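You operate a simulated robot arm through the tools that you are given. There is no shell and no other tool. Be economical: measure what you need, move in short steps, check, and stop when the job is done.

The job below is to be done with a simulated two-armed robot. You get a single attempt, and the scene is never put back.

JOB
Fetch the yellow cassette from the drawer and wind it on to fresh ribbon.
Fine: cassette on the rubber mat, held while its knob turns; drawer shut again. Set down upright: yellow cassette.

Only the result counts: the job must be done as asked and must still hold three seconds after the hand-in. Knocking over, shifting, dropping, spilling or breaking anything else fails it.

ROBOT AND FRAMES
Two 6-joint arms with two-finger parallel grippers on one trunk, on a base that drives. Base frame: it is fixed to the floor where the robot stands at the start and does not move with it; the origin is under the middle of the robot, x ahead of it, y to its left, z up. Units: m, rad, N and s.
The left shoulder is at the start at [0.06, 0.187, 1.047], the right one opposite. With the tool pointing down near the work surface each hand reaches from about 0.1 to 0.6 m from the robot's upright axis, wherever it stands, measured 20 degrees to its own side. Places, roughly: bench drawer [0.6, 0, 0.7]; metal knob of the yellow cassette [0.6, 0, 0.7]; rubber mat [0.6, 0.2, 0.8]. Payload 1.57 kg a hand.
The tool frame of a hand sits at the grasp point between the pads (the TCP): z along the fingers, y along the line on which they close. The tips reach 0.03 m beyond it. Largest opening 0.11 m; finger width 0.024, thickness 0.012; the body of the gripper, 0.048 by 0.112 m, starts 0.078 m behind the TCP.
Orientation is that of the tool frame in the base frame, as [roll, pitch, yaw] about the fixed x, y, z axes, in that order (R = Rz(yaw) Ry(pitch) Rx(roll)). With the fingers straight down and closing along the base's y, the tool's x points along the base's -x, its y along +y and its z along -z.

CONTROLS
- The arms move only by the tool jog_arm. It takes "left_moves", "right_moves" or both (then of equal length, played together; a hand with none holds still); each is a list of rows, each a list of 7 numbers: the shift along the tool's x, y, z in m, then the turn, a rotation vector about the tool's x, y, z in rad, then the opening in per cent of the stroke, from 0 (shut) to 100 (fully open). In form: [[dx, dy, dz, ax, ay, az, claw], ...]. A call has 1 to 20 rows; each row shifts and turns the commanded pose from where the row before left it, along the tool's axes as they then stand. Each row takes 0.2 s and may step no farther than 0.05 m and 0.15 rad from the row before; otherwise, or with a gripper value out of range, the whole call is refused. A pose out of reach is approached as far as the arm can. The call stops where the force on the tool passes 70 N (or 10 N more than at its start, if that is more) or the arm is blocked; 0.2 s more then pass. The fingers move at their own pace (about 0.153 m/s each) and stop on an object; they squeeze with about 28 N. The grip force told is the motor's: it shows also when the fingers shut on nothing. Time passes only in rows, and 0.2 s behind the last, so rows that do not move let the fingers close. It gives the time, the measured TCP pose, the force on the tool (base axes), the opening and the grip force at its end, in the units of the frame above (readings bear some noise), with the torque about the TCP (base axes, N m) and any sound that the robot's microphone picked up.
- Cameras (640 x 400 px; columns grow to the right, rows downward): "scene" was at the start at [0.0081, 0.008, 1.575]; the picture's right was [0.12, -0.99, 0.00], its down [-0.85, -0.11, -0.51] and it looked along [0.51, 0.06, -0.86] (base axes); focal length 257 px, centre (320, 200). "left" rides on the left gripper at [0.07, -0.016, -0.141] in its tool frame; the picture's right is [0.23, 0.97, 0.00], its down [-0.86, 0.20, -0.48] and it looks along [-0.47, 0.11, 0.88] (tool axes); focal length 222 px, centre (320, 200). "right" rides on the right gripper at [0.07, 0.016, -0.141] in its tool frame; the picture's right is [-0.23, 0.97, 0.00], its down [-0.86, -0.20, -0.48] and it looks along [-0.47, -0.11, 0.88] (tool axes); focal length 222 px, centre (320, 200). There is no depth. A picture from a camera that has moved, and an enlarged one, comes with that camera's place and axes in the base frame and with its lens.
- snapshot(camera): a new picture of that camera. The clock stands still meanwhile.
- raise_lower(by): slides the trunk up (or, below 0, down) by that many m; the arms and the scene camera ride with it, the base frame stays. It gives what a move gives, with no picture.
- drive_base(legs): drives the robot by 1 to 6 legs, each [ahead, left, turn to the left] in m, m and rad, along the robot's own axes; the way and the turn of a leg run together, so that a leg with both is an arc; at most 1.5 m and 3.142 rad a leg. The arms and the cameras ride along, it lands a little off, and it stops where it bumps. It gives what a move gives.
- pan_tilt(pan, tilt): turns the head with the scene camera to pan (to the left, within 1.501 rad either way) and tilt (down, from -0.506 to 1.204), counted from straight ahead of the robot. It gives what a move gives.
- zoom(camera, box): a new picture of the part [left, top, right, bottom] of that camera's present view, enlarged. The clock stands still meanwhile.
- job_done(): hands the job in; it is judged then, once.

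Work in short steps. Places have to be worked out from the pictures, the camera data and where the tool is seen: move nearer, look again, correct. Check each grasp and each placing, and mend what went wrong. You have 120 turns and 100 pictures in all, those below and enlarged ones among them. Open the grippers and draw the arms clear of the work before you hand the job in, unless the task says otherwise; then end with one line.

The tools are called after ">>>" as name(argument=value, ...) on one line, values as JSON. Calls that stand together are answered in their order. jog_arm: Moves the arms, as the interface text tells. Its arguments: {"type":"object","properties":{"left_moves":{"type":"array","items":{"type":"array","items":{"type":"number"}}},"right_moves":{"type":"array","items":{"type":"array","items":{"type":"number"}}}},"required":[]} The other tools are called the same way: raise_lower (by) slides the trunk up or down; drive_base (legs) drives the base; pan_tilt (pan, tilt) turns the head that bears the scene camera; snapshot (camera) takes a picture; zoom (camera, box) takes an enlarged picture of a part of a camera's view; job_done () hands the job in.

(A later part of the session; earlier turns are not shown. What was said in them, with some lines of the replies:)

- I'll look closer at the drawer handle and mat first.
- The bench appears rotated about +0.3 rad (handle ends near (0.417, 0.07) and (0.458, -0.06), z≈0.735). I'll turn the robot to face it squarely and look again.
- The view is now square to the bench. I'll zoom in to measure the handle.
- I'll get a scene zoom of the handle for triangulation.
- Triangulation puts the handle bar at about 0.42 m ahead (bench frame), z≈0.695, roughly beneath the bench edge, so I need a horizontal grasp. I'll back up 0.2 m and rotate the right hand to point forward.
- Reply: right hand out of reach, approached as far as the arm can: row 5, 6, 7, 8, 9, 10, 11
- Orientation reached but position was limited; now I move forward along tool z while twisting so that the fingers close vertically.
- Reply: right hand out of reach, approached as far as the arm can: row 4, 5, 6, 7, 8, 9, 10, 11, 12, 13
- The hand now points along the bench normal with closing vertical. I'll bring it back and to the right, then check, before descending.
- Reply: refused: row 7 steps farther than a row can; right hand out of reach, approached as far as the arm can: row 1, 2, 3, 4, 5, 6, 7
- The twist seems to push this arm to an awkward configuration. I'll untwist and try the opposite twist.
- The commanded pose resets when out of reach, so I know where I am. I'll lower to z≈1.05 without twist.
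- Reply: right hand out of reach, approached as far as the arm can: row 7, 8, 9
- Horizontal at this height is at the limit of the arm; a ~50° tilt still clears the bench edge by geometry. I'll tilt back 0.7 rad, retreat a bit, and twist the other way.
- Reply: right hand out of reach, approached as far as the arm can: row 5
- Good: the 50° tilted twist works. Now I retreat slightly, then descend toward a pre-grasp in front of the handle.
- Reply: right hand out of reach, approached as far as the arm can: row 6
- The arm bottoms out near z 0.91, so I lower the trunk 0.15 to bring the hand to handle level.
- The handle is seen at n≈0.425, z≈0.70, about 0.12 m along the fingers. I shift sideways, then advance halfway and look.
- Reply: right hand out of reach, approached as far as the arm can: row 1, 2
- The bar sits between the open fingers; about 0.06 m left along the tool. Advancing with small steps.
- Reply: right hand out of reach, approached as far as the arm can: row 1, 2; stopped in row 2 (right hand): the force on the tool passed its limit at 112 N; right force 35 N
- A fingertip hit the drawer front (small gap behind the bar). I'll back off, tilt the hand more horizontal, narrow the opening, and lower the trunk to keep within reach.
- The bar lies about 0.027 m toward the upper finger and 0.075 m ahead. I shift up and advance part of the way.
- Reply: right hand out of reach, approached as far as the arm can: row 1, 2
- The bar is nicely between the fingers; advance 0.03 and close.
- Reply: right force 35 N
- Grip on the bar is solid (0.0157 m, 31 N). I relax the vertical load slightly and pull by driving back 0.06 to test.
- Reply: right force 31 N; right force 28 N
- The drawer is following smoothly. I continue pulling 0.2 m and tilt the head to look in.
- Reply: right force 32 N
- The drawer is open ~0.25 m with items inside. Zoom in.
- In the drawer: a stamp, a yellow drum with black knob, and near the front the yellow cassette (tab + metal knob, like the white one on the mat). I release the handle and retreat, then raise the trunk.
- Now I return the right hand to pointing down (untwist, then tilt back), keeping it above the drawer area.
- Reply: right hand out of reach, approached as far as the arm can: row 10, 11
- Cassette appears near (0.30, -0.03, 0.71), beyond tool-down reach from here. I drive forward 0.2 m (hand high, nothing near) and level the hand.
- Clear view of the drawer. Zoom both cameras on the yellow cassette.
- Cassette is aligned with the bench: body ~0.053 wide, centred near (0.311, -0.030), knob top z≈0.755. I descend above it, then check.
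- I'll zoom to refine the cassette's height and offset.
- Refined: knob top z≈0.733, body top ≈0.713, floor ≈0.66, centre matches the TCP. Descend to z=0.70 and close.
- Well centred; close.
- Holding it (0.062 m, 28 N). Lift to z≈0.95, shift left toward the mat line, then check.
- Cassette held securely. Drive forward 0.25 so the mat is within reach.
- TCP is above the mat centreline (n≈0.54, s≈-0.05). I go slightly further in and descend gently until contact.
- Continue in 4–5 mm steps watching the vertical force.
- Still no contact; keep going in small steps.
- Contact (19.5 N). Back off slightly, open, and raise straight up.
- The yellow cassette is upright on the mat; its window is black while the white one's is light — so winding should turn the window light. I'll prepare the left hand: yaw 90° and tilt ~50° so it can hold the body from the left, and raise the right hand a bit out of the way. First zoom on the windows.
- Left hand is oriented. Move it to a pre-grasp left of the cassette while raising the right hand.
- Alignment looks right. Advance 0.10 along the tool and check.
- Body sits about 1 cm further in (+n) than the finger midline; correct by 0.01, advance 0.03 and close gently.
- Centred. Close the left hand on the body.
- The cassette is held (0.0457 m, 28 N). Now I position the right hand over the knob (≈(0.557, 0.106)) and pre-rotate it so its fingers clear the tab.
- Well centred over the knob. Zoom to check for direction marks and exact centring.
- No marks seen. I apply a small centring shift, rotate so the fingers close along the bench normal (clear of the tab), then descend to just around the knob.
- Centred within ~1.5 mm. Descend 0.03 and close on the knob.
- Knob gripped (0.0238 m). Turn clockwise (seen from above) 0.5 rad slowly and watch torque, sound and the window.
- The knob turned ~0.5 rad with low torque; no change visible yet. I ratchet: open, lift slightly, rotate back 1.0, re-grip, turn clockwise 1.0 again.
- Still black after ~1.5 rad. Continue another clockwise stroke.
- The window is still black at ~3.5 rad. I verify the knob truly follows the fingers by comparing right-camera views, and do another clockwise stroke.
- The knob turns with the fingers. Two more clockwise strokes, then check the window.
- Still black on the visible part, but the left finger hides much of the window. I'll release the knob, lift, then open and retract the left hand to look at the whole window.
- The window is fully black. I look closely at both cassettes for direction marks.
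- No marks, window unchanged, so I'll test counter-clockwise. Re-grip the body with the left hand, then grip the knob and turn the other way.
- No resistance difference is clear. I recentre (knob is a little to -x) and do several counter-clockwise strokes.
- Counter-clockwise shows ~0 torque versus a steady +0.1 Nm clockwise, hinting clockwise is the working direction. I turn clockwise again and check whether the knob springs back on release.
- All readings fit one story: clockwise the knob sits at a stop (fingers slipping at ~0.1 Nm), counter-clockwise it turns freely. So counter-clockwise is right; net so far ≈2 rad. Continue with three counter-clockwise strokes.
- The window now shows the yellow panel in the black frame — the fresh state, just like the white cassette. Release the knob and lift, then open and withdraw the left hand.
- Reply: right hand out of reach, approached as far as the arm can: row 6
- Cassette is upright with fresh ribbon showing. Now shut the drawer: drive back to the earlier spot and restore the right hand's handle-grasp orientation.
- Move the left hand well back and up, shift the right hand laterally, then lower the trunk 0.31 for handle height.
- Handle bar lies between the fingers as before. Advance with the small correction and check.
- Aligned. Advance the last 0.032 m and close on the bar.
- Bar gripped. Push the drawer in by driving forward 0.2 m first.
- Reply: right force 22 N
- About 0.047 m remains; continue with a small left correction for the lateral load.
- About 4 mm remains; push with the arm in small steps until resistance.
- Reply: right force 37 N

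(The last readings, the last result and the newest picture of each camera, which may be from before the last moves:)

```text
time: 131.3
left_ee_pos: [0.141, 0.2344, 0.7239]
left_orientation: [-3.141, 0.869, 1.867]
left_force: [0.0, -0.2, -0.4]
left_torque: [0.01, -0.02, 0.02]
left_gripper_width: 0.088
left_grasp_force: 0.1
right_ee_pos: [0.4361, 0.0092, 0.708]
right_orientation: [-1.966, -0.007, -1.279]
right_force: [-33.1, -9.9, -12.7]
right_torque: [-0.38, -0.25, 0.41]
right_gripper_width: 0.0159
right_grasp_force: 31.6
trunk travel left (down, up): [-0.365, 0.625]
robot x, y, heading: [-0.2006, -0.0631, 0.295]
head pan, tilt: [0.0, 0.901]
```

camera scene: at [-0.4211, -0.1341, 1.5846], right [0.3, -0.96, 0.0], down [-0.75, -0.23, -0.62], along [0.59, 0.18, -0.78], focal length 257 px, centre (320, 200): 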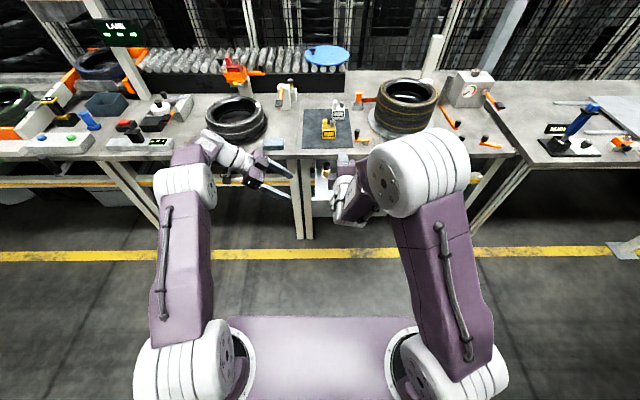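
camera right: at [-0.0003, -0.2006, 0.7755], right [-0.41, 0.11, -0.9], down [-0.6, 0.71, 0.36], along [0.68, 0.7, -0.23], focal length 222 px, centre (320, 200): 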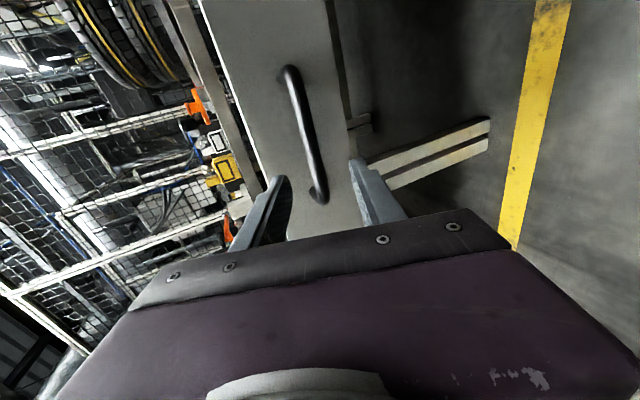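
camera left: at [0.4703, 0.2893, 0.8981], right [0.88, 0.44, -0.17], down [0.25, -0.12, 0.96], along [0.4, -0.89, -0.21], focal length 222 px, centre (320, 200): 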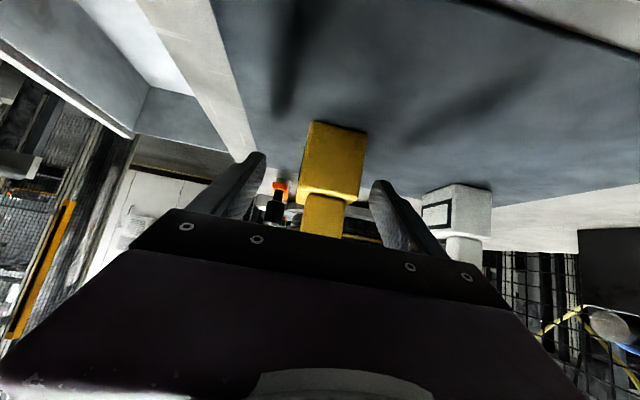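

The drawer meets its stop (33 N at TCP 0.436, same as originally). Relax slightly, release and retreat.

>>> jog_arm(right_moves=[[0, 0, 0, 0, 0, 0, 45], [0, 0, 0, 0, 0, 0, 45], [0, 0, -0.02, 0, 0, 0, 45], [0, 0, -0.04, 0, 0, 0, 45], [0, 0, -0.04, 0, 0, 0, 45]])

>>> drive_base(legs=[[-0.15, 0, 0]])

>>> snapshot(camera="scene")

>>> snapshot(camera="right")

```text
time: 132.5
left_ee_pos: [0.1422, 0.2344, 0.7242]
left_orientation: [3.14, 0.871, 1.87]
left_force: [-0.2, 0.9, 0.6]
left_torque: [0.01, 0.02, 0.01]
left_gripper_width: 0.088
left_grasp_force: 0.1
right_ee_pos: [0.3513, -0.0173, 0.7498]
right_orientation: [-1.954, -0.006, -1.282]
right_force: [-0.2, -0.3, 0.4]
right_torque: [0.0, 0.03, 0.02]
right_gripper_width: 0.0495
right_grasp_force: 0.0
trunk travel left (down, up): [-0.365, 0.625]
robot x, y, heading: [-0.1965, -0.0608, 0.296]
head pan, tilt: [0.0, 0.901]
```

```text
time: 133.8
left_ee_pos: [0.0004, 0.1917, 0.7241]
left_orientation: [3.141, 0.869, 1.869]
left_force: [-0.6, -0.5, 0.6]
left_torque: [0.03, 0.0, 0.04]
left_gripper_width: 0.0879
left_grasp_force: 0.1
right_ee_pos: [0.2106, -0.0607, 0.7485]
right_orientation: [-1.957, -0.006, -1.281]
right_force: [-0.2, -0.1, -0.4]
right_torque: [0.01, 0.02, -0.01]
right_gripper_width: 0.0495
right_grasp_force: 0.1
trunk travel left (down, up): [-0.365, 0.625]
robot x, y, heading: [-0.3435, -0.1057, 0.298]
head pan, tilt: [0.0, 0.901]
```

```text
18 pictures are left
camera scene: at [-0.3271, -0.1023, 1.2746], right [0.29, -0.96, 0.0], down [-0.75, -0.23, -0.62], along [0.59, 0.18, -0.78], focal length 257 px, centre (320, 200)
```

scene: 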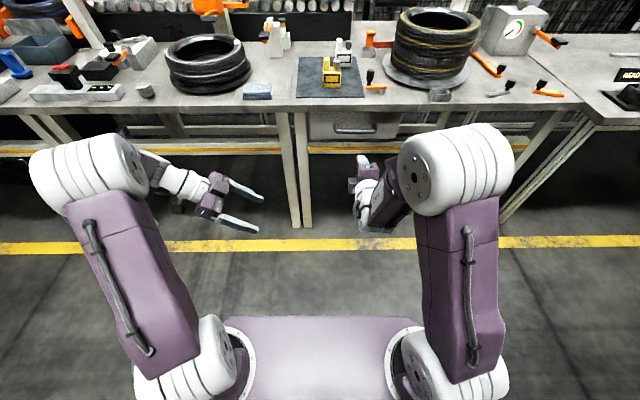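

```text
17 pictures are left
camera right: at [0.0984, -0.1675, 0.7868], right [-0.41, 0.11, -0.9], down [-0.6, 0.72, 0.36], along [0.69, 0.69, -0.23], focal length 222 px, centre (320, 200)
```

right: 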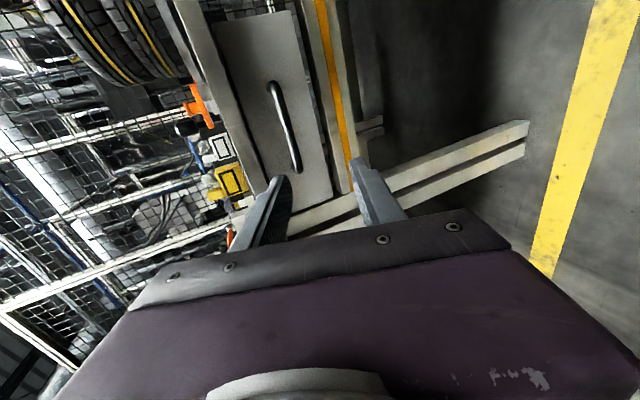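

The drawer looks shut; a final zoom confirms drawer and cassette before handing in.

>>> zoom(camera="scene", box=[280, 30, 440, 140])

```text
3.64 times, centred on (360, 85) of scene
camera zoom: at [-0.3271, -0.1023, 1.2746], right [0.29, -0.96, 0.0], down [-0.75, -0.23, -0.62], along [0.59, 0.18, -0.78], focal length 936 px, centre (174, 618)
```

zoom: 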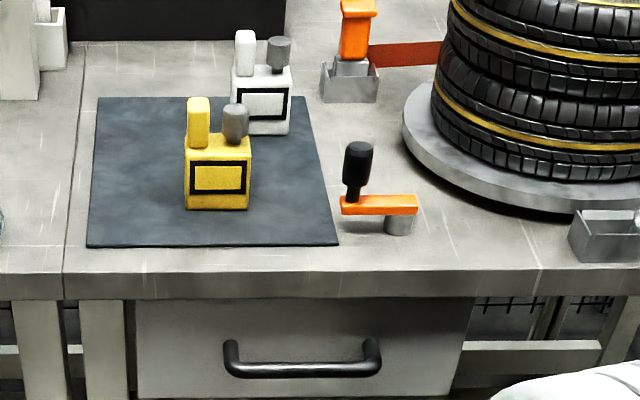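

The drawer is shut, the cassette stands upright on the mat with fresh ribbon, and both arms are clear with grippers open, so I hand the job in.

>>> job_done()

```text
The job is handed in.
```

The yellow cassette is upright on the rubber mat with fresh ribbon showing in its window, the drawer is shut, and both arms are clear with their grippers open.
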